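You operate a simulated robot arm through the tools that you are given. There is no shell and no other tool.

You are at the controls of a simulated two-armed robot. One attempt, no reset.

JOB
Roll a 3 mm waist into the cylinder with the purple top and put it in the blue tray.
Fine: the roller lever ends at back; the other cylinder stays.

The check looks at the end state, three seconds after you hand in, the way a careful person would. Anything else that was tipped, shoved, dropped, spilled or broken makes it a failure.

ROBOT AND FRAMES
Two 7-joint arms with two-finger grippers on one trunk that stands fixed in place. Base frame: the origin is at the foot of the trunk, x ahead of it, y to its left, z up; the work surface is at about z = 0.8. Readings come in m, degrees, newtons and seconds.
The left shoulder is at [0.07, 0.139, 1.18], the right one opposite. With the tool pointing down near the work surface each hand reaches from about 0.36 to 0.76 m from the base axis, measured 20 degrees to its own side. Payload 3.43 kg a hand.
Tool frame (each hand has its own): the origin (TCP) lies between the finger pads and is the grasp point; the fingertips stand 0.03 m ahead of it; z points along the fingers, y is the line along which they close. Largest opening 0.104 m; the body of the gripper starts 0.057 m behind the TCP.
Orientation is that of the tool frame in the base frame, as [roll, pitch, yaw] about the fixed x, y, z axes, in that order (R = Rz(yaw) Ry(pitch) Rx(roll)). With the fingers straight down and closing along the base's y, the tool's x points along the base's -x, its y along +y and its z along -z.

CONTROLS
- The arms move only by the tool drive_tool. It takes "left_rows", "right_rows" or both (then of equal length, played together; a hand with none holds still); each is a list that holds one entry, the list of rows, each a list of 7 numbers: the turn, a rotation vector about the tool's x, y, z in units of 4 degrees (1.0 is 4 degrees), then the shift along the tool's x, y, z in units of 50 mm (1.0 is 50 mm), then the finger opening in m, from 0 to 0.104. In form: [[[rx, ry, rz, x, y, z, hand], ...]]. A call has 1 to 20 rows; each row shifts and turns the commanded pose from where the row before left it, along the tool's axes as they then stand. A call with a number of a shift or a turn outside -1 to 1 is refused whole. Each row takes 0.2 s and may step no farther than 0.05 m and 8.6 degrees from the row before; otherwise, or with a gripper value out of range, the whole call is refused. A pose out of reach is approached as far as the arm can. The call stops where the force on the tool passes 40 N (or 10 N more than at its start, if that is more) or the arm is blocked; 0.2 s more then pass. The fingers move at their own pace (about 0.045 m/s each) and stop on an object; they squeeze with about 22 N. The grip force told is the motor's: it shows also when the fingers shut on nothing. Time passes only in rows, and 0.2 s behind the last, so rows that do not move let the fingers close. The reply holds the time, the measured pose of the TCP, the force on the tool along the base axes, the opening and the grip force, in the units named above and with some noise, with the torque about the TCP (base axes, N m) and any sound that the robot's microphone picked up, and new pictures: "pictures" is both (left out), scene, wrist or none (wrist: the cameras of the hands that moved).
- Cameras (640 x 400 px; columns grow to the right, rows downward): "scene" is now at [0.1175, -0.0572, 1.4153]; the picture's right is [-0.66, -0.75, 0.00], its down [-0.39, 0.34, -0.85] and it looks along [0.64, -0.57, -0.52] (base axes); focal length 300 px, centre (320, 200). "left" rides on the left gripper at [0.067, -0.018, -0.09] in its tool frame; the picture's right is [0.25, 0.97, 0.00], its down [-0.73, 0.19, -0.66] and it looks along [-0.64, 0.17, 0.75] (tool axes); focal length 218 px, centre (320, 200). "right" rides on the right gripper at [0.067, 0.018, -0.09] in its tool frame; the picture's right is [-0.25, 0.97, 0.00], its down [-0.73, -0.19, -0.66] and it looks along [-0.64, -0.17, 0.75] (tool axes); focal length 218 px, centre (320, 200). There is no depth. A picture from a camera that has moved, and an enlarged one, comes with that camera's place and axes in the base frame and with its lens.
- raise_lower(by): slides the trunk up (or, below 0, down) by that many m; the arms and the scene camera ride with it, the base frame stays. It gives what a move gives, with no picture.
- aim_head(pan, tilt): turns the head with the scene camera to pan (to the left, within 86 degrees either way) and tilt (down, from -29 to 69), counted from straight ahead of the robot. It gives what a move gives, and a new picture of the scene camera.
- inspect(camera, box): a new picture of the part [left, top, right, bottom] of that camera's present view, enlarged. No time passes.
- sign_off(): hands the job in; it is judged then, once.

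Nothing tells you positions but the pictures and the camera data. Unless the task says otherwise, let go and move clear before handing in.

The tools are called after "Call:" by a JSON object that holds its "api" and its "payload". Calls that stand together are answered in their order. drive_tool: Moves the arms, as the interface text tells. Its arguments: {"type":"object","properties":{"left_rows":{"type":"array","items":{"type":"array","items":{"type":"array","items":{"type":"number"}}}},"right_rows":{"type":"array","items":{"type":"array","items":{"type":"array","items":{"type":"number"}}}},"pictures":{"type":"string","enum":["both","scene","wrist","none"]}},"required":[]} The other tools are called the same way: raise_lower (by) slides the trunk up or down; aim_head (pan, tilt) turns the head that bears the scene camera; inspect (camera, box) takes an enlarged picture of a part of a camera's view; sign_off () hands the job in.

At the start:

```text
time: 0.0
left_tool_pos: [0.4414, -0.0576, 1.2411]
left_tcp_rot: [-179.9, 0.0, 180.0]
left_wrist_force: [-0.4, -0.9, -0.1]
left_ft_torque: [-0.01, 0.01, 0.03]
left_gripper_width: 0.1043
left_finger_force: 0.0
right_tool_pos: [0.3873, -0.427, 1.1167]
right_tcp_rot: [180.0, 0.1, 180.0]
right_wrist_force: [-0.5, 0.9, -0.6]
right_ft_torque: [0.01, 0.0, 0.05]
right_gripper_width: 0.1039
right_finger_force: 0.2
trunk travel left (down, up): [-0.675, 0.265]
head pan, tilt: [-41.5, 31.3]
```

scene: 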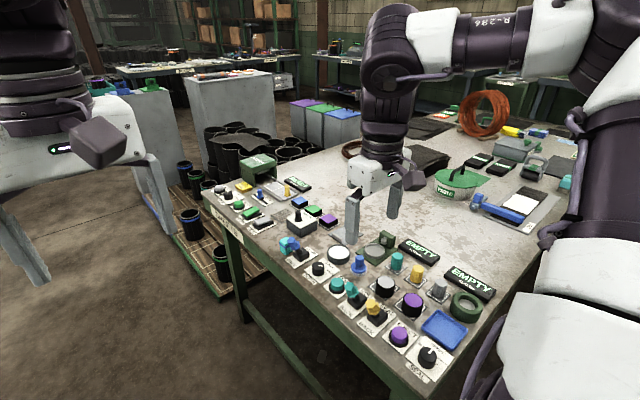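
right: 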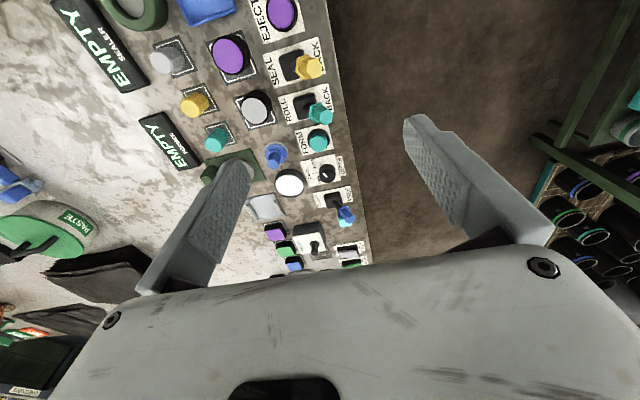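
left: 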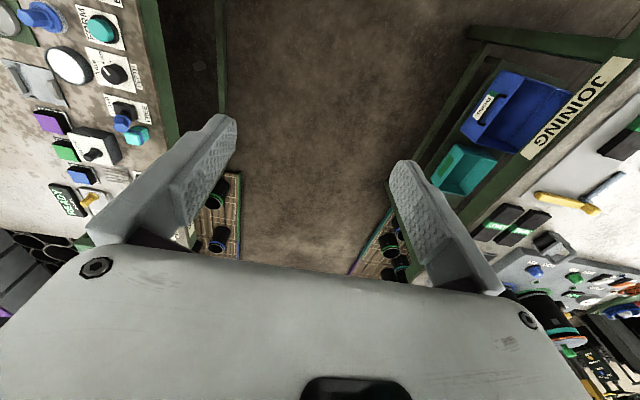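

I see a bench ahead and to the right with panels of buttons, levers and cylinders. I'll take enlarged views first to read the labels and identify the roller station.

Call:
{"api": "inspect", "payload": {"camera": "scene", "box": [270, 220, 510, 390]}}

Call:
{"api": "inspect", "payload": {"camera": "scene", "box": [200, 140, 360, 260]}}

Call:
{"api": "inspect", "payload": {"camera": "right", "box": [100, 0, 380, 280]}}

Call:
{"api": "inspect", "payload": {"camera": "scene", "box": [400, 90, 600, 240]}}

```text
2.35 times, centred on (390, 305) of scene
camera zoom: at [0.1175, -0.0572, 1.4153], right [-0.66, -0.75, 0.0], down [-0.39, 0.34, -0.85], along [0.64, -0.57, -0.52], focal length 707 px, centre (155, -47)
```

zoom: 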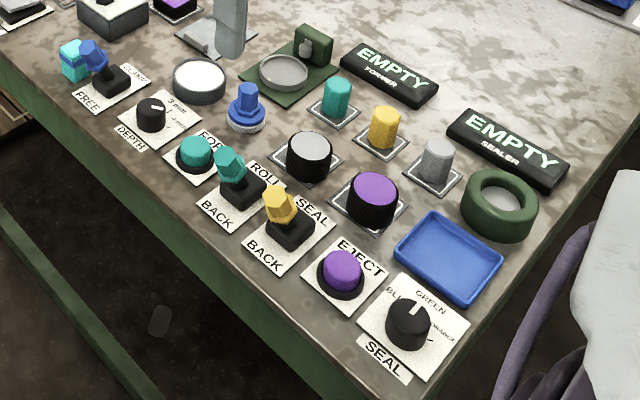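

```text
3.33 times, centred on (280, 200) of scene
camera zoom: at [0.1175, -0.0572, 1.4153], right [-0.66, -0.75, 0.0], down [-0.39, 0.34, -0.85], along [0.64, -0.57, -0.52], focal length 1001 px, centre (453, 200)
```

zoom: 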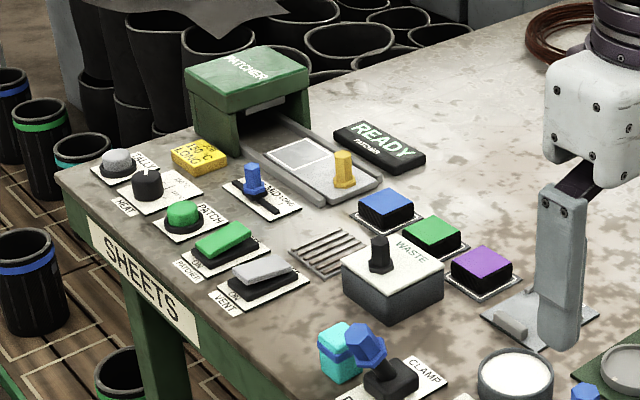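

```text
1.43 times, centred on (240, 140) of right
camera zoom: at [0.3206, -0.411, 1.2065], right [0.25, 0.97, 0.0], down [0.73, -0.19, 0.66], along [0.64, -0.17, -0.75], focal length 312 px, centre (434, 286)
```

zoom: 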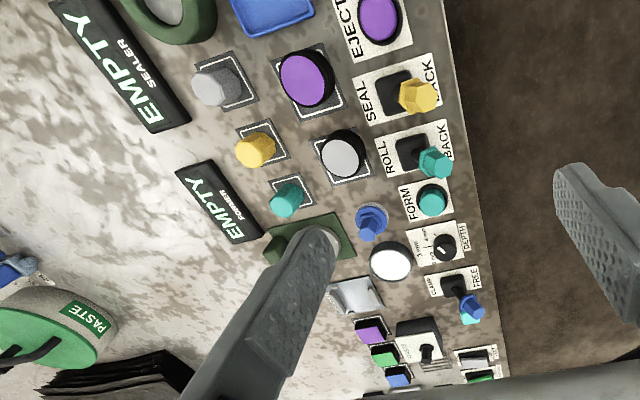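

```text
2.67 times, centred on (500, 165) of scene
camera zoom: at [0.1175, -0.0572, 1.4153], right [-0.66, -0.75, 0.0], down [-0.39, 0.34, -0.85], along [0.64, -0.57, -0.52], focal length 801 px, centre (-160, 293)
```

zoom: 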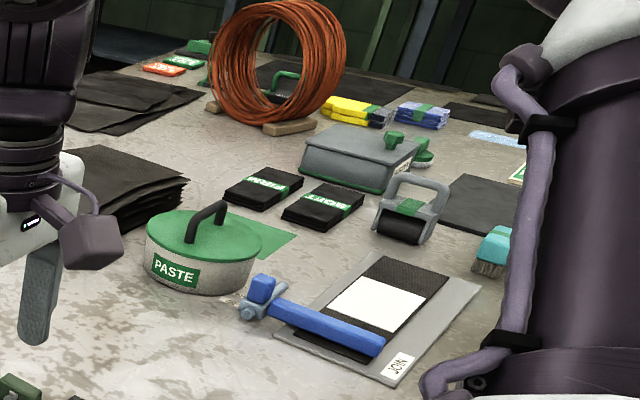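

The bench's control edge runs along x at about y = -0.41, with the former (green nest with post), the depth knob, the ROLL lever and the cylinders along it. I'll move the right hand back and to the right to get a closer wrist view.

Call:
{"api": "drive_tool", "payload": {"right_rows": [[[0, 0, 0, 0.5, -0.6, 0, 0.104], [0, 0, 0, 0.5, -0.6, 0, 0.104], [0, 0, 0, 0.5, -0.6, 0, 0.104], [0, 0, 0, 0.5, -0.6, 0, 0.104], [0, 0, 0, 0, 0, 0, 0.104]]]}}

```text
time: 1.2
left_tool_pos: [0.4416, -0.0566, 1.2412]
left_tcp_rot: [179.9, -0.1, 179.9]
left_wrist_force: [0.0, -1.1, -1.0]
left_ft_torque: [-0.02, -0.02, 0.0]
left_gripper_width: 0.1042
left_finger_force: 0.1
right_tool_pos: [0.2893, -0.5479, 1.1158]
right_tcp_rot: [-179.9, 0.0, -179.9]
right_wrist_force: [0.1, 0.4, 0.9]
right_ft_torque: [0.03, 0.01, 0.0]
right_gripper_width: 0.1043
right_finger_force: 0.1
trunk travel left (down, up): [-0.675, 0.265]
head pan, tilt: [-41.5, 31.3]
camera scene: at [0.1182, -0.0567, 1.4152], right [-0.66, -0.75, 0.0], down [-0.39, 0.34, -0.85], along [0.64, -0.57, -0.52], focal length 300 px, centre (320, 200)
camera right: at [0.2234, -0.5313, 1.2049], right [0.25, 0.97, 0.0], down [0.73, -0.19, 0.66], along [0.64, -0.17, -0.75], focal length 218 px, centre (320, 200)
```

scene: 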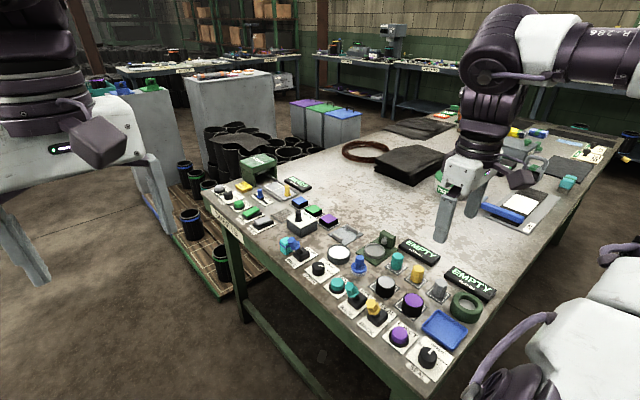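
right: 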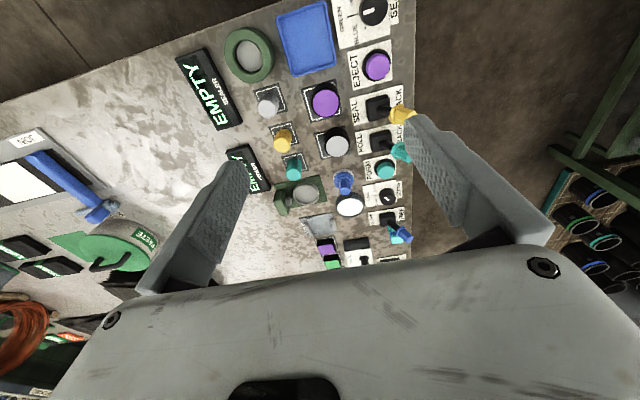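

I can see the whole control row from the wrist camera now. Next I'll zoom in to read the labels and fix the coordinates.

Call:
{"api": "inspect", "payload": {"camera": "right", "box": [240, 60, 420, 180]}}

Call:
{"api": "inspect", "payload": {"camera": "right", "box": [250, 150, 430, 270]}}

Call:
{"api": "inspect", "payload": {"camera": "right", "box": [170, 0, 430, 120]}}

Call:
{"api": "inspect", "payload": {"camera": "scene", "box": [270, 220, 390, 310]}}

Call:
{"api": "inspect", "payload": {"camera": "scene", "box": [330, 240, 450, 330]}}

Call:
{"api": "inspect", "payload": {"camera": "scene", "box": [380, 270, 500, 380]}}

```text
3.33 times, centred on (330, 120) of right
camera zoom: at [0.2234, -0.5313, 1.2049], right [0.25, 0.97, 0.0], down [0.73, -0.19, 0.66], along [0.64, -0.17, -0.75], focal length 728 px, centre (287, 467)
```

zoom: 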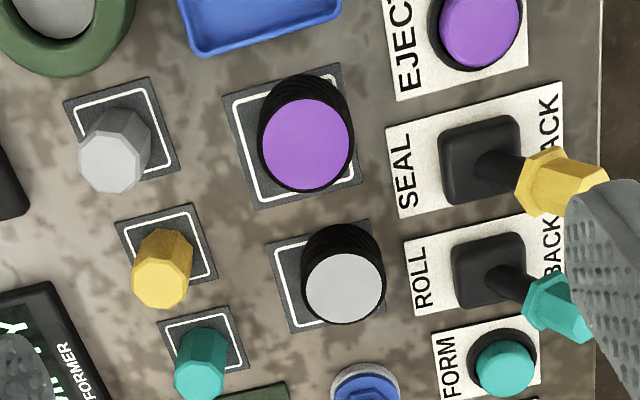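

```text
3.33 times, centred on (340, 210) of right
camera zoom: at [0.2234, -0.5313, 1.2049], right [0.25, 0.97, 0.0], down [0.73, -0.19, 0.66], along [0.64, -0.17, -0.75], focal length 728 px, centre (253, 167)
```

zoom: 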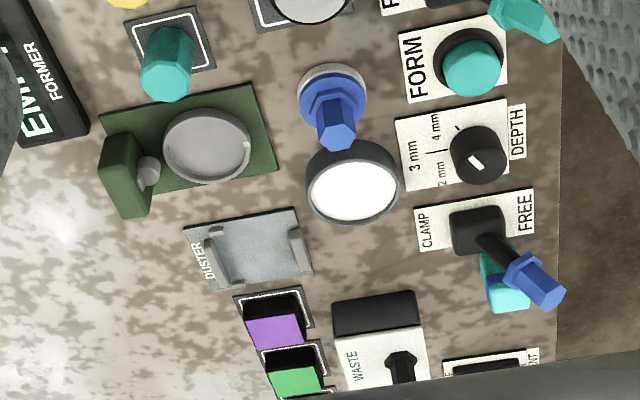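

```text
2.46 times, centred on (300, 60) of right
camera zoom: at [0.2234, -0.5313, 1.2049], right [0.25, 0.97, 0.0], down [0.73, -0.19, 0.66], along [0.64, -0.17, -0.75], focal length 537 px, centre (369, 545)
```

zoom: 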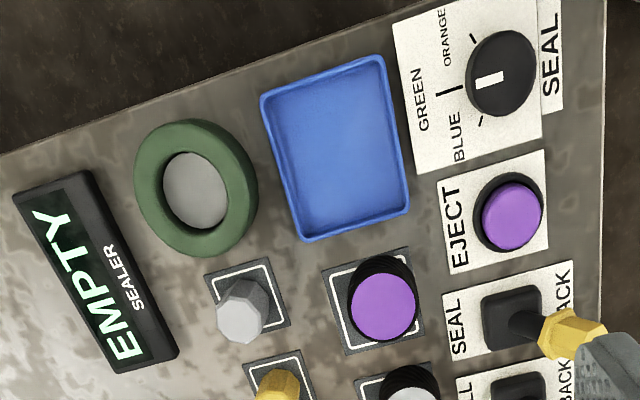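

```text
4.44 times, centred on (330, 265) of scene
camera zoom: at [0.1182, -0.0567, 1.4152], right [-0.66, -0.75, 0.0], down [-0.39, 0.34, -0.85], along [0.64, -0.57, -0.52], focal length 1335 px, centre (276, -89)
```

zoom: 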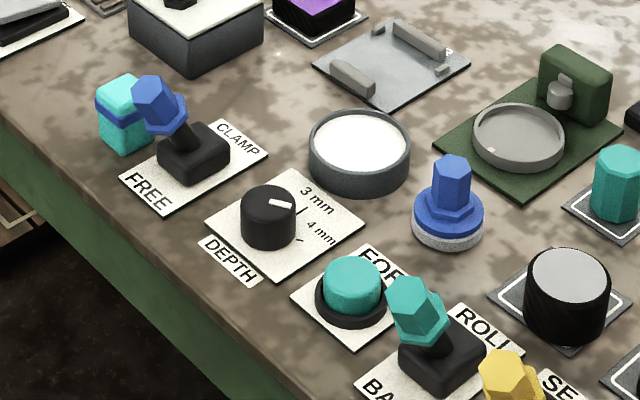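

```text
4.44 times, centred on (390, 285) of scene
camera zoom: at [0.1182, -0.0567, 1.4152], right [-0.66, -0.75, 0.0], down [-0.39, 0.34, -0.85], along [0.64, -0.57, -0.52], focal length 1335 px, centre (9, -178)
```

zoom: 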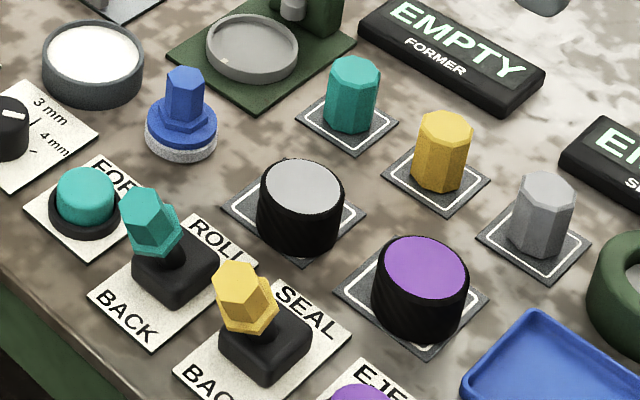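

```text
3.64 times, centred on (440, 325) of scene
camera zoom: at [0.1182, -0.0567, 1.4152], right [-0.66, -0.75, 0.0], down [-0.39, 0.34, -0.85], along [0.64, -0.57, -0.52], focal length 1092 px, centre (-116, -254)
```

zoom: 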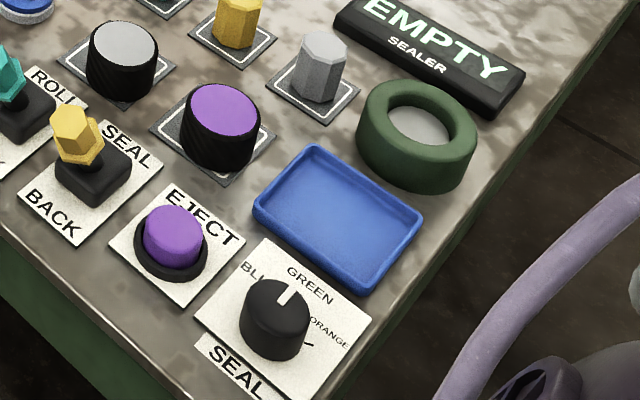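

The depth knob (about x 0.58, y -0.465) doesn't seem to point at 3 mm, the clamp is at FREE, and the ROLL lever is at BACK. The purple-topped cylinder is at about (0.336, -0.5525, top 0.839) and the former nest at about (0.524, -0.645). I'll bring the right wrist camera in close to the knob and levers.

Call:
{"api": "drive_tool", "payload": {"right_rows": [[[0, 0, 0, -0.567, 0.383, 0.55, 0.104], [0, 0, 0, -0.567, 0.383, 0.55, 0.104], [0, 0, 0, -0.567, 0.383, 0.55, 0.104], [0, 0, 0, -0.567, 0.383, 0.55, 0.06], [0, 0, 0, -0.567, 0.383, 0.55, 0.06], [0, 0, 0, -0.567, 0.383, 0.55, 0.06], [0, 0, 0, 0, 0, 0, 0.06]]]}}

```text
time: 2.8
left_tool_pos: [0.4403, -0.0577, 1.2422]
left_tcp_rot: [-180.0, 0.1, 180.0]
left_wrist_force: [0.4, -0.5, 0.0]
left_ft_torque: [0.03, -0.03, -0.01]
left_gripper_width: 0.1039
left_finger_force: 0.0
right_tool_pos: [0.4583, -0.4329, 0.9507]
right_tcp_rot: [-180.0, 0.2, 180.0]
right_wrist_force: [0.2, -0.3, 1.1]
right_ft_torque: [-0.02, -0.04, -0.01]
right_gripper_width: 0.0598
right_finger_force: 0.1
trunk travel left (down, up): [-0.675, 0.265]
head pan, tilt: [-41.5, 31.3]
camera scene: at [0.1163, -0.0576, 1.4154], right [-0.66, -0.75, 0.0], down [-0.39, 0.35, -0.85], along [0.64, -0.57, -0.52], focal length 300 px, centre (320, 200)
camera right: at [0.3915, -0.4166, 1.04], right [0.25, 0.97, 0.0], down [0.73, -0.19, 0.66], along [0.64, -0.17, -0.75], focal length 218 px, centre (320, 200)
```

scene: 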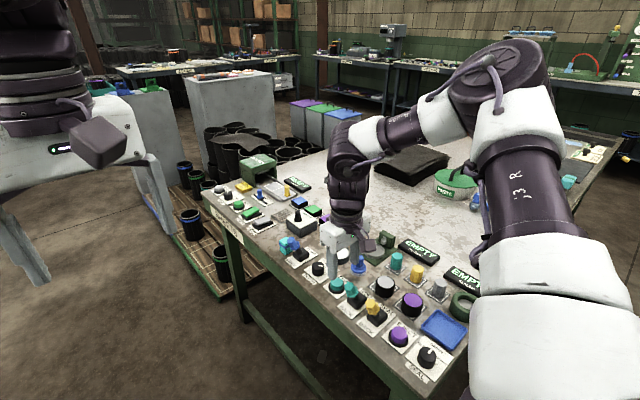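
right: 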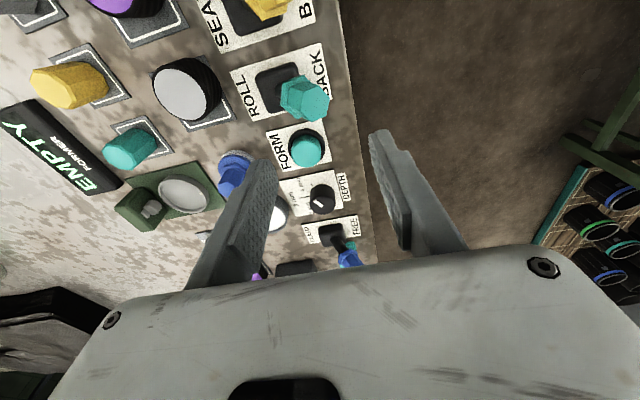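

Call:
{"api": "inspect", "payload": {"camera": "right", "box": [260, 110, 380, 270]}}

Call:
{"api": "inspect", "payload": {"camera": "right", "box": [220, 30, 360, 130]}}

Call:
{"api": "inspect", "payload": {"camera": "right", "box": [100, 140, 240, 240]}}

```text
2.50 times, centred on (320, 190) of right
camera zoom: at [0.3915, -0.4166, 1.04], right [0.25, 0.97, 0.0], down [0.73, -0.19, 0.66], along [0.64, -0.17, -0.75], focal length 546 px, centre (320, 225)
```

zoom: 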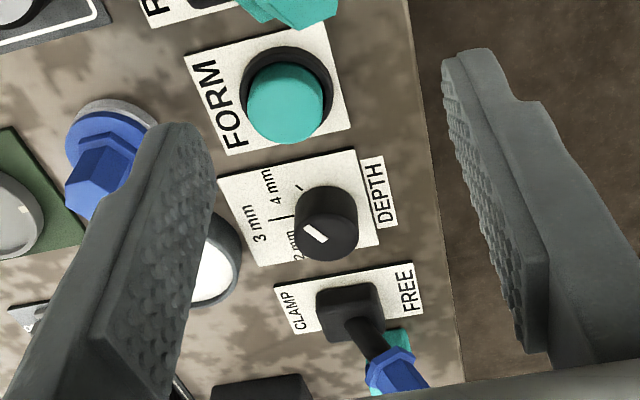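

```text
4.00 times, centred on (290, 80) of right
camera zoom: at [0.3915, -0.4166, 1.04], right [0.25, 0.97, 0.0], down [0.73, -0.19, 0.66], along [0.64, -0.17, -0.75], focal length 873 px, centre (440, 680)
```

zoom: 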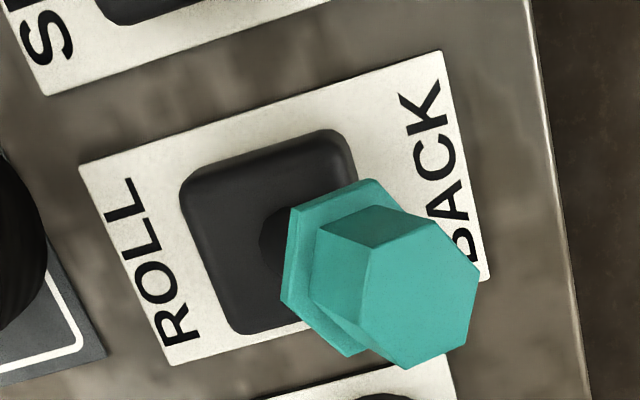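

```text
4.00 times, centred on (170, 190) of right
camera zoom: at [0.3915, -0.4166, 1.04], right [0.25, 0.97, 0.0], down [0.73, -0.19, 0.66], along [0.64, -0.17, -0.75], focal length 873 px, centre (920, 240)
```

zoom: 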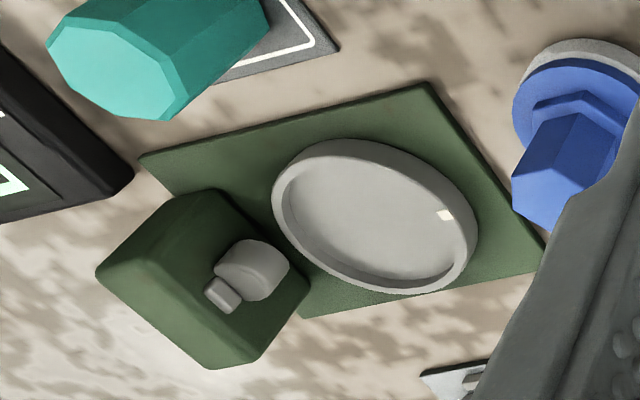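

The depth knob's mark points to 4 mm, about 60° away from 3 mm. The knob is at about (0.5805, -0.463, top 0.83). I'll hover over it with the fingers closing along y and check the alignment.

Call:
{"api": "drive_tool", "payload": {"right_rows": [[[0, 0, 0, -0.8, -0.2, 0.33, 0.06], [0, 0, 0, -0.82, -0.2, 0.33, 0.06], [0, 0, 0, -0.82, -0.2, 0.34, 0.06], [0, 0, 0, 0, 0, 0, 0.06]]]}}

```text
time: 3.8
left_tool_pos: [0.4401, -0.0571, 1.2407]
left_tcp_rot: [179.9, 0.0, 179.9]
left_wrist_force: [-0.6, 0.1, 0.1]
left_ft_torque: [-0.02, 0.0, -0.02]
left_gripper_width: 0.1039
left_finger_force: 0.1
right_tool_pos: [0.5784, -0.4607, 0.9041]
right_tcp_rot: [-180.0, 0.1, 180.0]
right_wrist_force: [-0.9, 0.2, -0.1]
right_ft_torque: [0.0, -0.04, 0.02]
right_gripper_width: 0.06
right_finger_force: 0.1
trunk travel left (down, up): [-0.675, 0.265]
head pan, tilt: [-41.5, 31.3]
camera scene: at [0.1168, -0.0572, 1.4153], right [-0.66, -0.75, 0.0], down [-0.39, 0.34, -0.85], along [0.64, -0.57, -0.52], focal length 300 px, centre (320, 200)
camera right: at [0.5119, -0.4434, 0.9944], right [0.25, 0.97, 0.0], down [0.73, -0.19, 0.66], along [0.64, -0.17, -0.75], focal length 218 px, centre (320, 200)
```

scene: 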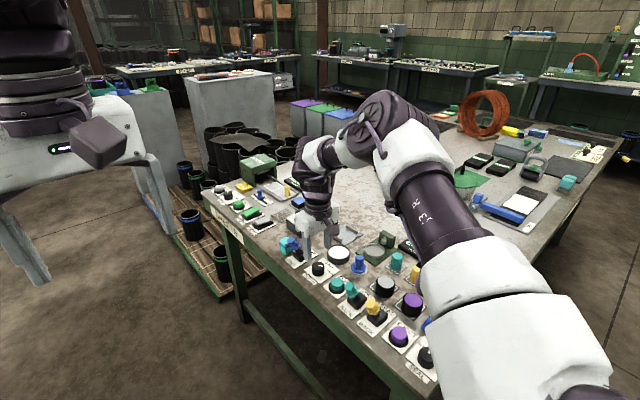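
right: 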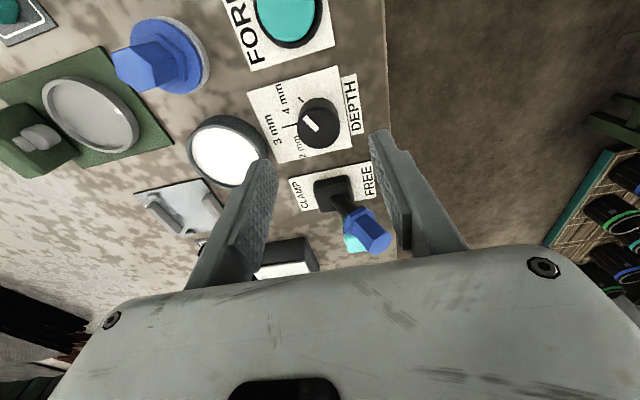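

Call:
{"api": "inspect", "payload": {"camera": "right", "box": [240, 60, 400, 260]}}

Call:
{"api": "inspect", "payload": {"camera": "scene", "box": [270, 190, 430, 300]}}

```text
2.00 times, centred on (320, 160) of right
camera zoom: at [0.5119, -0.4434, 0.9944], right [0.25, 0.97, 0.0], down [0.73, -0.19, 0.66], along [0.64, -0.17, -0.75], focal length 436 px, centre (320, 280)
```

zoom: 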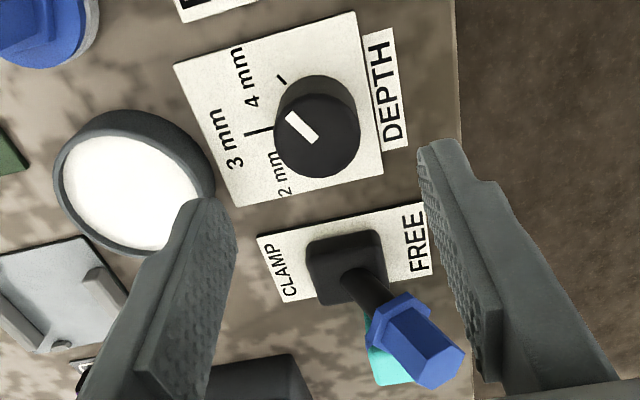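

```text
3.64 times, centred on (350, 245) of scene
camera zoom: at [0.1168, -0.0572, 1.4153], right [-0.66, -0.75, 0.0], down [-0.39, 0.34, -0.85], along [0.64, -0.57, -0.52], focal length 1092 px, centre (211, 36)
```

zoom: 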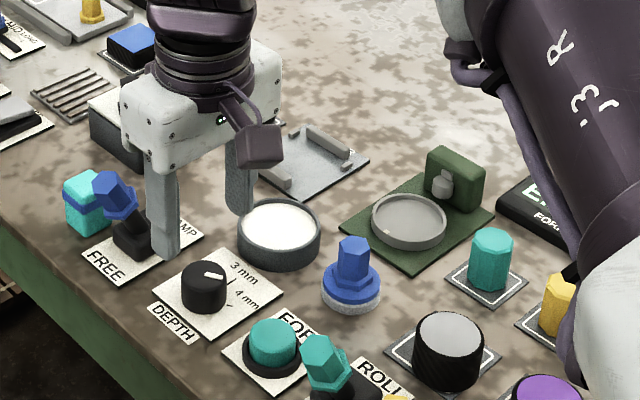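

The mark is at 4 mm and the knob centre is confirmed at (0.581, -0.463). I'll go down, grip it, and check before turning.

Call:
{"api": "drive_tool", "payload": {"right_rows": [[[0, 0, 0, -0.03, -0.02, 0.65, 0.06], [0, 0, 0, -0.02, -0.02, 0.65, 0.06], [0, 0, 0, 0, 0, 0, 0.06], [0, 0, 0, 0, 0, 0, 0.015], [0, 0, 0, 0, 0, 0, 0.015], [0, 0, 0, 0, 0, 0, 0.015], [0, 0, 0, 0, 0, 0, 0.015]]]}}

```text
time: 5.4
left_tool_pos: [0.441, -0.0568, 1.2402]
left_tcp_rot: [179.9, 0.0, 179.9]
left_wrist_force: [-0.2, 0.1, 0.4]
left_ft_torque: [0.0, -0.01, 0.0]
left_gripper_width: 0.1037
left_finger_force: 0.0
right_tool_pos: [0.5531, -0.4601, 0.8596]
right_tcp_rot: [-180.0, 0.0, -180.0]
right_wrist_force: [-0.2, -0.2, -0.3]
right_ft_torque: [0.01, 0.02, 0.0]
right_gripper_width: 0.015
right_finger_force: 0.1
right hand out of reach, approached as far as the arm can: row 1, 2
trunk travel left (down, up): [-0.675, 0.265]
head pan, tilt: [-41.5, 31.3]
camera scene: at [0.1176, -0.0572, 1.4153], right [-0.66, -0.75, 0.0], down [-0.39, 0.34, -0.85], along [0.64, -0.57, -0.52], focal length 300 px, centre (320, 200)
camera right: at [0.4867, -0.4434, 0.9486], right [0.25, 0.97, 0.0], down [0.73, -0.19, 0.66], along [0.64, -0.17, -0.75], focal length 218 px, centre (320, 200)
```

scene: 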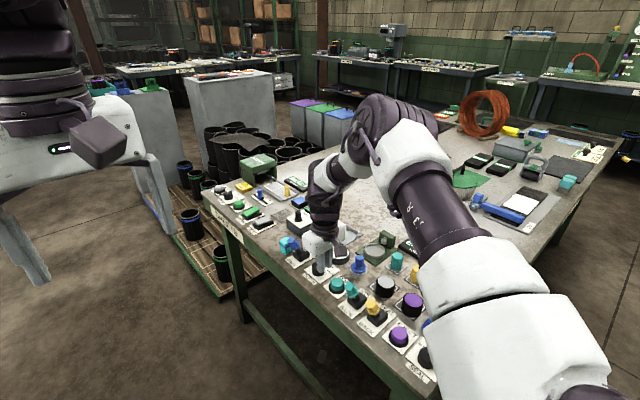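
right: 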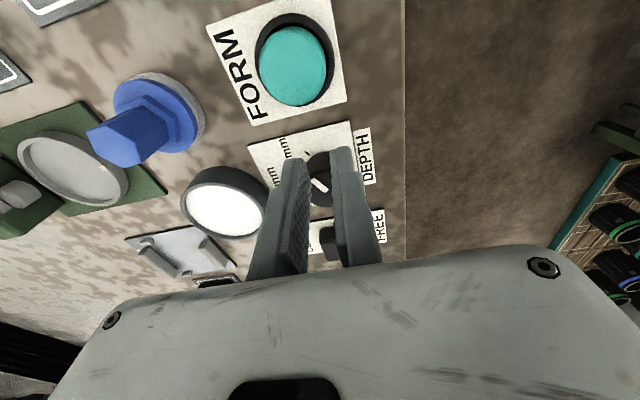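

The hand is out of reach at that height, so I'll back up, lower the trunk a little, and try again. I'll watch elbow clearance over the bench corner.

Call:
{"api": "drive_tool", "payload": {"right_rows": [[[0, 0, 0, 0, 0, -0.9, 0.06], [0, 0, 0, 0, 0, -0.9, 0.06], [0, 0, 0, 0, 0, -0.9, 0.06], [0, 0, 0, 0, 0, -0.9, 0.06], [0, 0, 0, 0, 0, 0, 0.06]]]}}

Call:
{"api": "aim_head", "payload": {"pan": -65, "tilt": 40}}

```text
time: 6.6
left_tool_pos: [0.4406, -0.0572, 1.2412]
left_tcp_rot: [-180.0, -0.1, 179.9]
left_wrist_force: [0.1, -0.6, 0.4]
left_ft_torque: [0.02, 0.02, 0.02]
left_gripper_width: 0.1038
left_finger_force: 0.0
right_tool_pos: [0.5566, -0.4602, 1.038]
right_tcp_rot: [179.9, 0.0, 179.9]
right_wrist_force: [0.3, 0.4, -0.1]
right_ft_torque: [0.02, 0.03, 0.01]
right_gripper_width: 0.06
right_finger_force: 0.0
trunk travel left (down, up): [-0.675, 0.265]
head pan, tilt: [-41.5, 31.3]
camera scene: at [0.1181, -0.0577, 1.4152], right [-0.66, -0.75, 0.0], down [-0.39, 0.35, -0.85], along [0.64, -0.57, -0.52], focal length 300 px, centre (320, 200)
camera right: at [0.4904, -0.4429, 1.1284], right [0.25, 0.97, 0.0], down [0.73, -0.19, 0.66], along [0.64, -0.17, -0.75], focal length 218 px, centre (320, 200)
```

scene: 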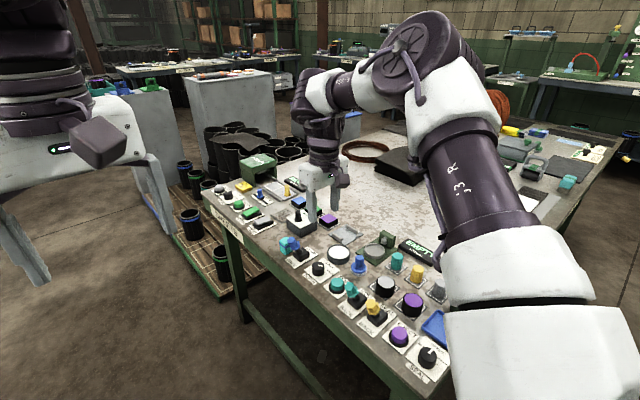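
right: 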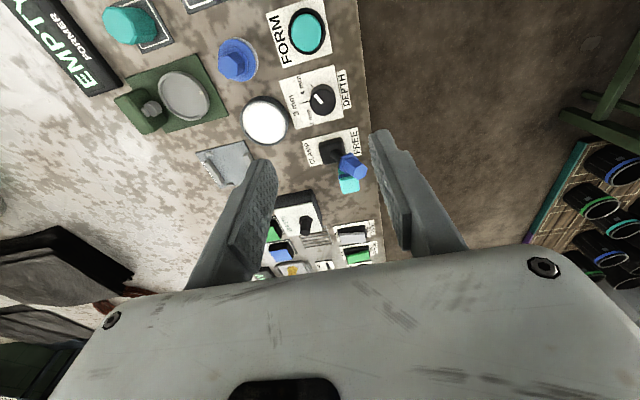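

```text
time: 7.5
left_tool_pos: [0.4411, -0.056, 1.2407]
left_tcp_rot: [-179.9, 0.0, -179.9]
left_wrist_force: [0.0, 0.7, 0.6]
left_ft_torque: [-0.02, 0.02, -0.02]
left_gripper_width: 0.1039
left_finger_force: 0.0
right_tool_pos: [0.5564, -0.4584, 1.0394]
right_tcp_rot: [-180.0, 0.1, -180.0]
right_wrist_force: [-0.4, -0.3, -1.3]
right_ft_torque: [0.03, 0.0, 0.02]
right_gripper_width: 0.0601
right_finger_force: 0.1
trunk travel left (down, up): [-0.675, 0.265]
head pan, tilt: [-65.0, 40.0]
camera scene: at [0.0861, -0.0744, 1.4021], right [-0.91, -0.42, 0.0], down [-0.27, 0.58, -0.77], along [0.32, -0.69, -0.64], focal length 300 px, centre (320, 200)
```

scene: 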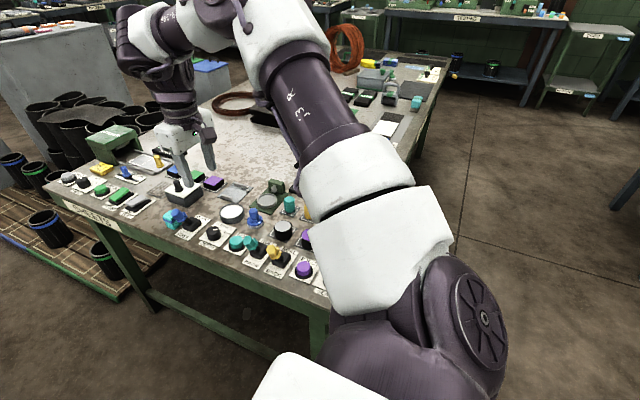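

Call:
{"api": "raise_lower", "payload": {"by": -0.12}}

Call:
{"api": "aim_head", "payload": {"pan": -48, "tilt": 30}}

```text
time: 9.0
left_tool_pos: [0.4423, -0.0566, 1.121]
left_tcp_rot: [-180.0, 0.0, 179.9]
left_wrist_force: [-0.4, -0.4, -0.7]
left_ft_torque: [-0.01, -0.01, 0.01]
left_gripper_width: 0.1039
left_finger_force: 0.0
right_tool_pos: [0.5563, -0.4597, 0.9186]
right_tcp_rot: [-179.9, 0.0, 179.9]
right_wrist_force: [0.1, -0.2, -0.7]
right_ft_torque: [-0.01, 0.01, -0.04]
right_gripper_width: 0.0597
right_finger_force: 0.1
trunk travel left (down, up): [-0.555, 0.385]
head pan, tilt: [-65.0, 40.0]
```

```text
time: 9.8
left_tool_pos: [0.441, -0.0573, 1.1203]
left_tcp_rot: [180.0, 0.1, 180.0]
left_wrist_force: [-1.0, 0.4, -0.7]
left_ft_torque: [-0.02, 0.01, 0.0]
left_gripper_width: 0.1039
left_finger_force: 0.1
right_tool_pos: [0.5567, -0.4602, 0.9201]
right_tcp_rot: [-179.9, 0.0, -179.9]
right_wrist_force: [-0.7, 0.3, -0.1]
right_ft_torque: [-0.01, 0.0, 0.01]
right_gripper_width: 0.0598
right_finger_force: 0.1
trunk travel left (down, up): [-0.555, 0.385]
head pan, tilt: [-48.0, 30.0]
camera scene: at [0.1107, -0.0649, 1.2973], right [-0.74, -0.67, 0.0], down [-0.33, 0.37, -0.87], along [0.58, -0.64, -0.5], focal length 300 px, centre (320, 200)
```

scene: 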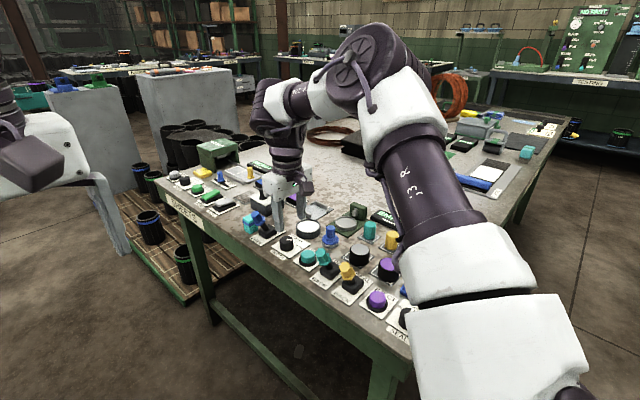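

Call:
{"api": "drive_tool", "payload": {"right_rows": [[[0, 0, 0, -0.48, -0.05, 0, 0.06], [0, 0, 0, 0, 0, 0.6, 0.06], [0, 0, 0, 0, 0, 0.6, 0.06], [0, 0, 0, 0, 0, 0.44, 0.06], [0, 0, 0, 0, 0, 0, 0.06]]]}}

```text
time: 11.0
left_tool_pos: [0.4398, -0.0556, 1.1208]
left_tcp_rot: [179.9, 0.0, 180.0]
left_wrist_force: [-0.8, -0.6, 0.7]
left_ft_torque: [0.02, -0.02, -0.02]
left_gripper_width: 0.1039
left_finger_force: 0.1
right_tool_pos: [0.5811, -0.4602, 0.8384]
right_tcp_rot: [-180.0, 0.0, 180.0]
right_wrist_force: [0.2, 0.1, 1.0]
right_ft_torque: [0.01, 0.02, 0.01]
right_gripper_width: 0.0599
right_finger_force: 0.1
trunk travel left (down, up): [-0.555, 0.385]
head pan, tilt: [-48.0, 30.0]
camera scene: at [0.1099, -0.0646, 1.2975], right [-0.74, -0.67, 0.0], down [-0.33, 0.37, -0.87], along [0.58, -0.64, -0.5], focal length 300 px, centre (320, 200)
camera right: at [0.5145, -0.4424, 0.9279], right [0.25, 0.97, 0.0], down [0.73, -0.19, 0.66], along [0.64, -0.17, -0.75], focal length 218 px, centre (320, 200)
```

scene: 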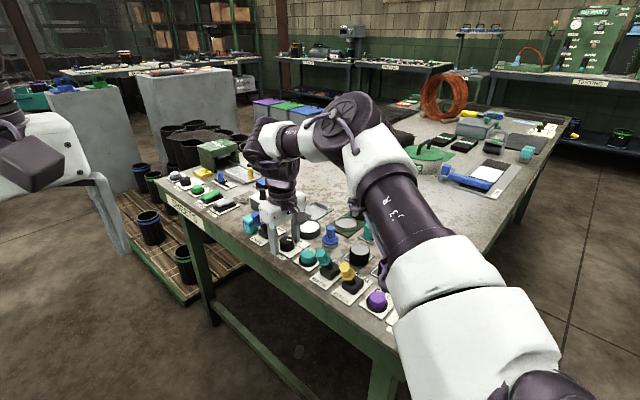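
right: 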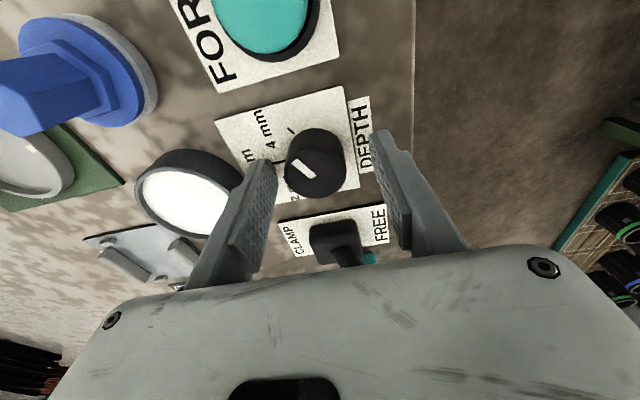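

The fingers now straddle the knob. I'll close on it.

Call:
{"api": "drive_tool", "payload": {"right_rows": [[[0, 0, 0, 0, -0.05, 0, 0.06], [0, 0, 0, 0, 0, 0, 0.02], [0, 0, 0, 0, 0, 0, 0.02], [0, 0, 0, 0, 0, 0, 0.02], [0, 0, 0, 0, 0, 0, 0.02]]], "pictures": "wrist"}}

```text
time: 12.2
left_tool_pos: [0.4408, -0.0562, 1.1219]
left_tcp_rot: [-179.8, 0.0, 180.0]
left_wrist_force: [-0.7, 0.1, 0.4]
left_ft_torque: [0.04, -0.02, 0.04]
left_gripper_width: 0.104
left_finger_force: 0.1
right_tool_pos: [0.5816, -0.4623, 0.8377]
right_tcp_rot: [-179.9, -0.1, -179.9]
right_wrist_force: [-2.9, 6.8, -4.8]
right_ft_torque: [-0.18, -0.09, -0.04]
right_gripper_width: 0.0343
right_finger_force: 45.9
trunk travel left (down, up): [-0.555, 0.385]
head pan, tilt: [-48.0, 30.0]
camera right: at [0.5151, -0.4449, 0.9271], right [0.25, 0.97, 0.0], down [0.73, -0.19, 0.66], along [0.63, -0.17, -0.75], focal length 218 px, centre (320, 200)
```

right: 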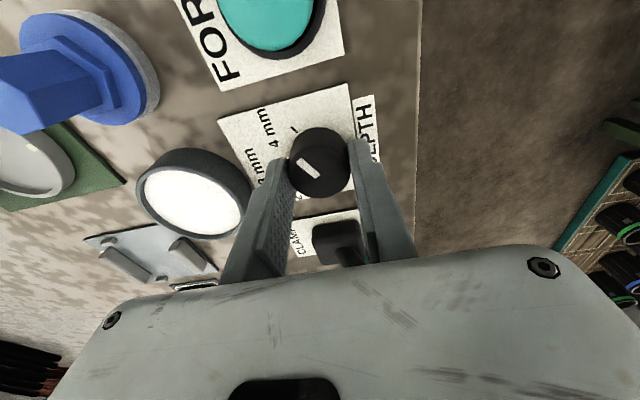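

The knob is gripped at 34 mm wide. I'll turn it 60° counter-clockwise as seen from above.

Call:
{"api": "drive_tool", "payload": {"right_rows": [[[0, 0, -1, 0, 0, 0, 0.02], [0, 0, -1, 0, 0, 0, 0.02], [0, 0, -1, 0, 0, 0, 0.02], [0, 0, -1, 0, 0, 0, 0.02], [0, 0, -1, 0, 0, 0, 0.02], [0, 0, -1, 0, 0, 0, 0.02], [0, 0, -1, 0, 0, 0, 0.02], [0, 0, -1, 0, 0, 0, 0.02], [0, 0, -1, 0, 0, 0, 0.02], [0, 0, -1, 0, 0, 0, 0.02], [0, 0, -1, 0, 0, 0, 0.02], [0, 0, -1, 0, 0, 0, 0.02], [0, 0, -1, 0, 0, 0, 0.02], [0, 0, -1, 0, 0, 0, 0.02], [0, 0, -1, 0, 0, 0, 0.02]]]}}

```text
time: 15.4
left_tool_pos: [0.4403, -0.054, 1.1219]
left_tcp_rot: [-179.7, 0.1, 180.0]
left_wrist_force: [0.0, -0.3, -0.2]
left_ft_torque: [-0.02, 0.02, -0.01]
left_gripper_width: 0.104
left_finger_force: 0.1
right_tool_pos: [0.5787, -0.4631, 0.8377]
right_tcp_rot: [180.0, -0.1, -120.0]
right_wrist_force: [-6.6, 21.9, -6.0]
right_ft_torque: [-0.41, 0.78, 0.01]
right_gripper_width: 0.034
right_finger_force: 45.1
trunk travel left (down, up): [-0.555, 0.385]
head pan, tilt: [-48.0, 30.0]
camera scene: at [0.1105, -0.0617, 1.2977], right [-0.74, -0.67, 0.0], down [-0.33, 0.37, -0.87], along [0.58, -0.64, -0.5], focal length 300 px, centre (320, 200)
camera right: at [0.5315, -0.5125, 0.9273], right [-0.71, 0.7, 0.0], down [0.53, 0.54, 0.66], along [0.46, 0.47, -0.75], focal length 218 px, centre (320, 200)
```

scene: 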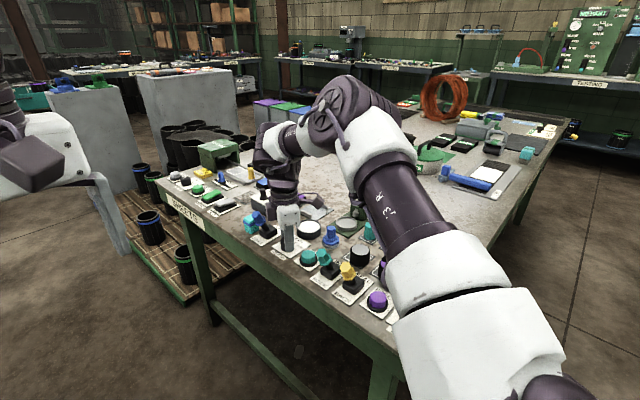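
right: 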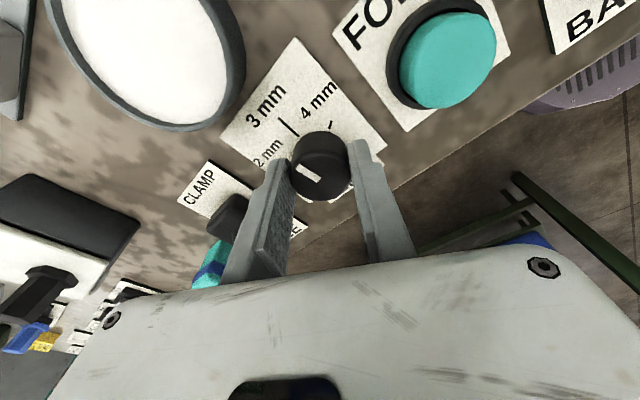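

Call:
{"api": "inspect", "payload": {"camera": "right", "box": [220, 60, 400, 220]}}

```text
2.50 times, centred on (310, 140) of right
camera zoom: at [0.5315, -0.5125, 0.9273], right [-0.71, 0.7, 0.0], down [0.53, 0.54, 0.66], along [0.46, 0.47, -0.75], focal length 546 px, centre (345, 350)
```

zoom: 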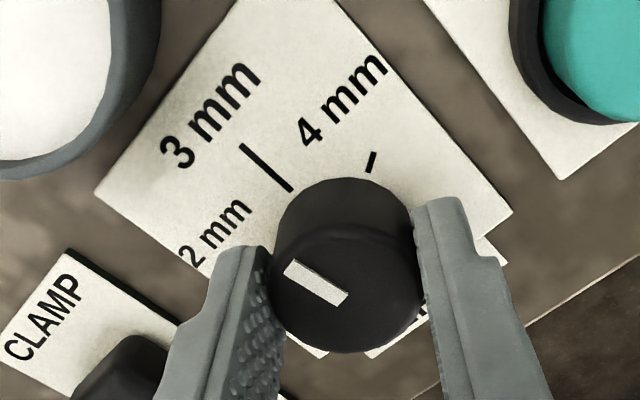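

The mark looks near 3 mm. I'll release, lift slightly, and measure it.

Call:
{"api": "drive_tool", "payload": {"right_rows": [[[0, 0, 0, 0, 0, 0, 0.06], [0, 0, 0, 0, 0, 0, 0.06], [0, 0, 0, 0, 0, -0.4, 0.06], [0, 0, 0, 0, 0, -0.8, 0.06], [0, 0, 0, 0, 0, -0.4, 0.06], [0, 0, 0, 0, 0, 0, 0.06]]], "pictures": "wrist"}}

Call:
{"api": "inspect", "payload": {"camera": "right", "box": [220, 40, 400, 200]}}

Call:
{"api": "inspect", "payload": {"camera": "scene", "box": [230, 190, 350, 280]}}

```text
time: 16.8
left_tool_pos: [0.4407, -0.0561, 1.1211]
left_tcp_rot: [180.0, 0.0, -179.9]
left_wrist_force: [0.2, 0.3, -0.1]
left_ft_torque: [-0.02, 0.01, -0.05]
left_gripper_width: 0.1041
left_finger_force: 0.1
right_tool_pos: [0.5791, -0.4642, 0.9165]
right_tcp_rot: [-180.0, 0.0, -120.1]
right_wrist_force: [-0.5, 1.0, -0.5]
right_ft_torque: [0.03, 0.0, -0.01]
right_gripper_width: 0.0603
right_finger_force: 0.1
trunk travel left (down, up): [-0.555, 0.385]
head pan, tilt: [-48.0, 30.0]
camera right: at [0.5314, -0.5142, 1.0054], right [-0.71, 0.7, 0.0], down [0.53, 0.54, 0.66], along [0.46, 0.47, -0.75], focal length 218 px, centre (320, 200)
```

right: 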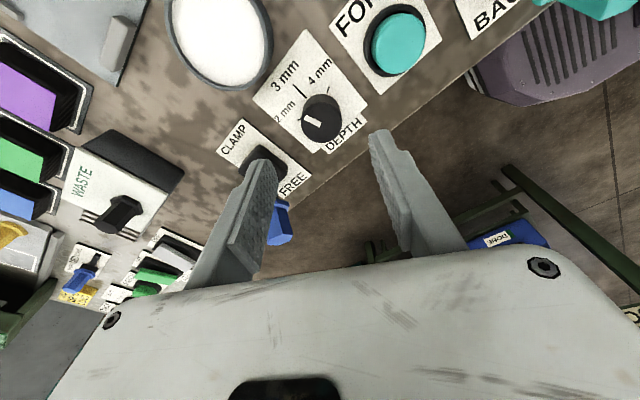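

```text
2.50 times, centred on (310, 120) of right
camera zoom: at [0.5314, -0.5142, 1.0054], right [-0.71, 0.7, 0.0], down [0.53, 0.54, 0.66], along [0.46, 0.47, -0.75], focal length 546 px, centre (345, 400)
```

zoom: 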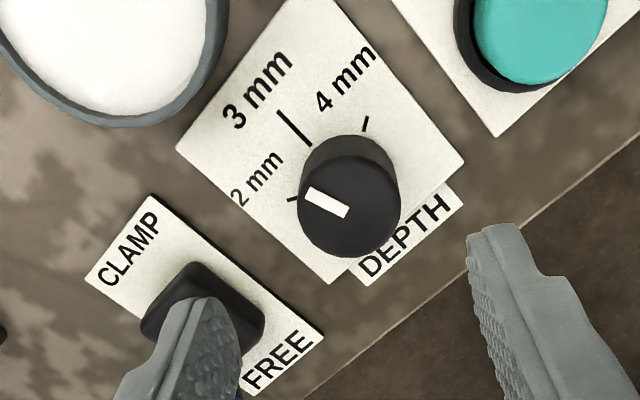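

```text
4.44 times, centred on (290, 235) of scene
camera zoom: at [0.1106, -0.0651, 1.2974], right [-0.74, -0.67, 0.0], down [-0.33, 0.37, -0.87], along [0.58, -0.64, -0.5], focal length 1335 px, centre (453, 44)
```

zoom: 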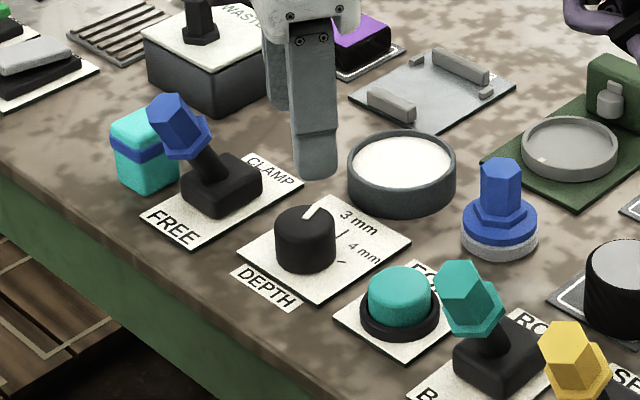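

Call:
{"api": "inspect", "payload": {"camera": "right", "box": [280, 70, 360, 150]}}

Call:
{"api": "inspect", "payload": {"camera": "scene", "box": [270, 220, 320, 260]}}

```text
5.00 times, centred on (320, 110) of right
camera zoom: at [0.5314, -0.5142, 1.0054], right [-0.71, 0.7, 0.0], down [0.53, 0.54, 0.66], along [0.46, 0.47, -0.75], focal length 1091 px, centre (320, 650)
```

zoom: 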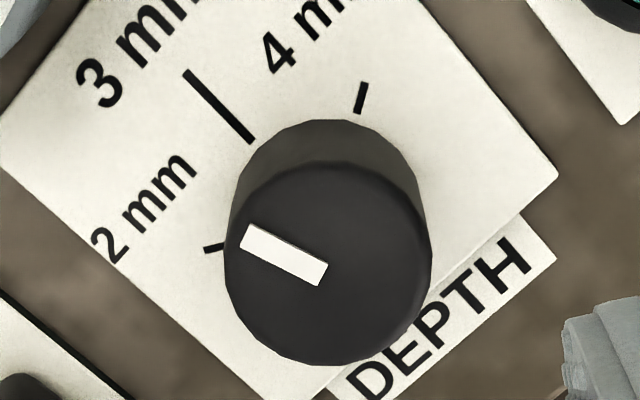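

```text
10.00 times, centred on (295, 240) of scene
camera zoom: at [0.1106, -0.0651, 1.2974], right [-0.74, -0.67, 0.0], down [-0.33, 0.37, -0.87], along [0.58, -0.64, -0.5], focal length 3003 px, centre (570, -200)
```

zoom: 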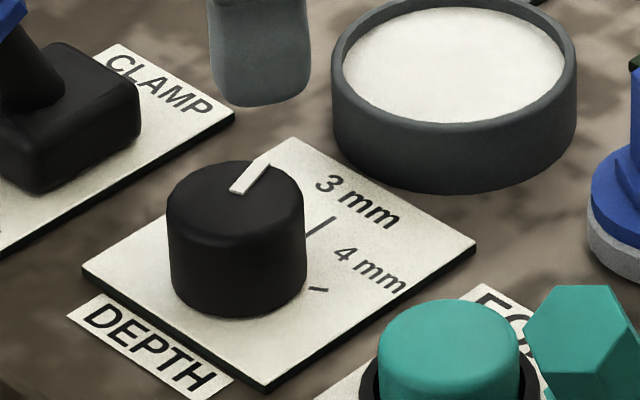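

The mark now sits about 20° past 3 mm toward 2 mm, so the knob moves continuously. I'll re-grip it and turn back about 20° clockwise.

Call:
{"api": "drive_tool", "payload": {"right_rows": [[[0, 0, 0, -0.04, -0.025, 0.5, 0.06], [0, 0, 0, 0, 0, 0.6, 0.06], [0, 0, 0, 0, 0, 0.46, 0.06], [0, 0, 0, 0, 0, 0, 0.06], [0, 0, 0, 0, 0, 0, 0.02], [0, 0, 0, 0, 0, 0, 0.02], [0, 0, 0, 0, 0, 0, 0.02], [0, 0, 0, 0, 0, 0, 0.02]]], "pictures": "wrist"}}

Call:
{"api": "inspect", "payload": {"camera": "right", "box": [260, 90, 380, 210]}}

```text
time: 18.6
left_tool_pos: [0.4399, -0.0565, 1.1202]
left_tcp_rot: [-179.9, 0.0, 180.0]
left_wrist_force: [-0.7, 0.3, -0.9]
left_ft_torque: [0.03, 0.01, -0.01]
left_gripper_width: 0.1041
left_finger_force: 0.1
right_tool_pos: [0.5809, -0.4605, 0.8375]
right_tcp_rot: [179.8, -0.1, -120.0]
right_wrist_force: [-11.6, 10.6, -12.4]
right_ft_torque: [0.25, -0.29, -0.04]
right_gripper_width: 0.0344
right_finger_force: 45.2
trunk travel left (down, up): [-0.555, 0.385]
head pan, tilt: [-48.0, 30.0]
camera right: at [0.5328, -0.5111, 0.9275], right [-0.71, 0.7, 0.0], down [0.53, 0.54, 0.66], along [0.46, 0.47, -0.75], focal length 218 px, centre (320, 200)
```

right: 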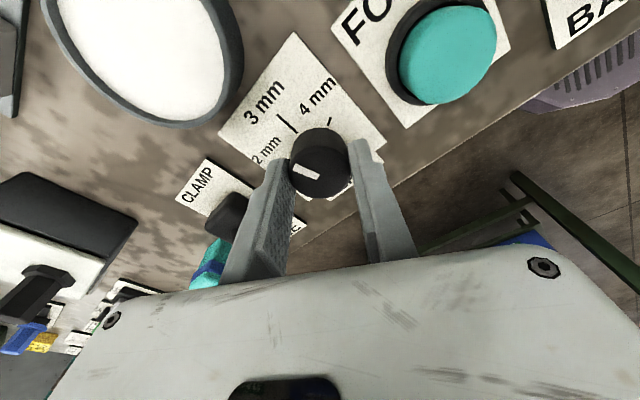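

```text
3.33 times, centred on (320, 150) of right
camera zoom: at [0.5328, -0.5111, 0.9275], right [-0.71, 0.7, 0.0], down [0.53, 0.54, 0.66], along [0.46, 0.47, -0.75], focal length 728 px, centre (320, 367)
```

zoom: 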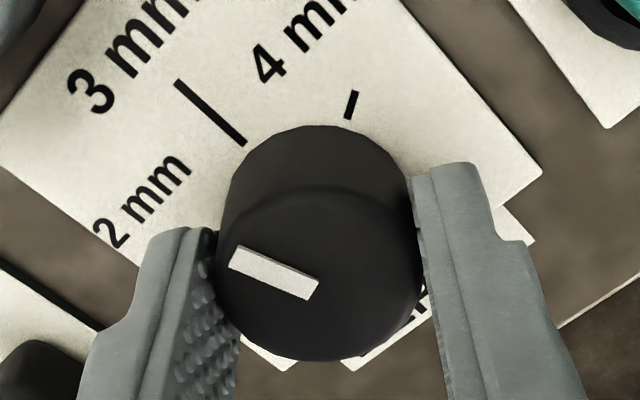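

Call:
{"api": "drive_tool", "payload": {"right_rows": [[[0, 0, 1, 0, 0, 0, 0.02], [0, 0, 1, 0, 0, 0, 0.02], [0, 0, 1, 0, 0, 0, 0.02], [0, 0, 1, 0, 0, 0, 0.02], [0, 0, 1, 0, 0, 0, 0.02], [0, 0, 0, 0, 0, 0, 0.02]]], "pictures": "wrist"}}

Call:
{"api": "inspect", "payload": {"camera": "right", "box": [260, 90, 380, 210]}}

```text
time: 20.0
left_tool_pos: [0.4405, -0.056, 1.1209]
left_tcp_rot: [-179.9, -0.1, 179.9]
left_wrist_force: [0.0, 0.8, -0.1]
left_ft_torque: [0.0, 0.02, 0.01]
left_gripper_width: 0.104
left_finger_force: 0.1
right_tool_pos: [0.5808, -0.4618, 0.8374]
right_tcp_rot: [179.7, -0.1, -139.9]
right_wrist_force: [-21.5, 18.8, -23.9]
right_ft_torque: [-0.19, 0.17, -0.03]
right_gripper_width: 0.0344
right_finger_force: 45.1
trunk travel left (down, up): [-0.555, 0.385]
head pan, tilt: [-48.0, 30.0]
camera right: at [0.5193, -0.4919, 0.9277], right [-0.43, 0.9, 0.0], down [0.68, 0.32, 0.65], along [0.59, 0.28, -0.76], focal length 218 px, centre (320, 200)
```

right: 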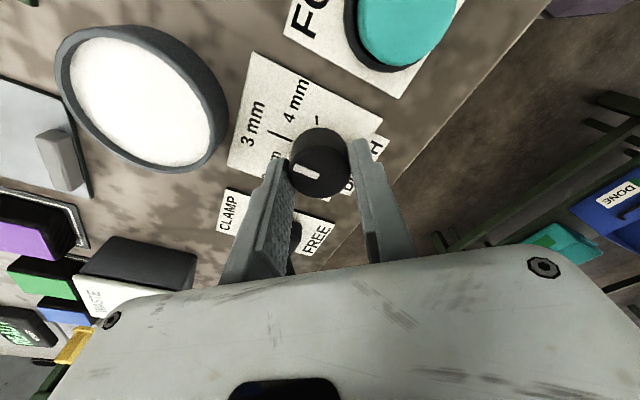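

```text
3.33 times, centred on (320, 150) of right
camera zoom: at [0.5193, -0.4919, 0.9277], right [-0.43, 0.9, 0.0], down [0.68, 0.32, 0.65], along [0.59, 0.28, -0.76], focal length 728 px, centre (320, 367)
```

zoom: 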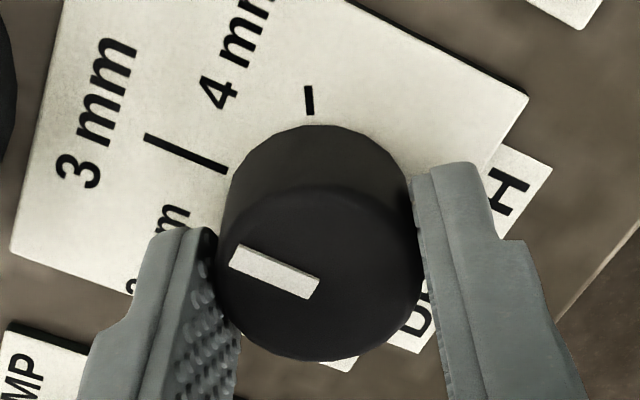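

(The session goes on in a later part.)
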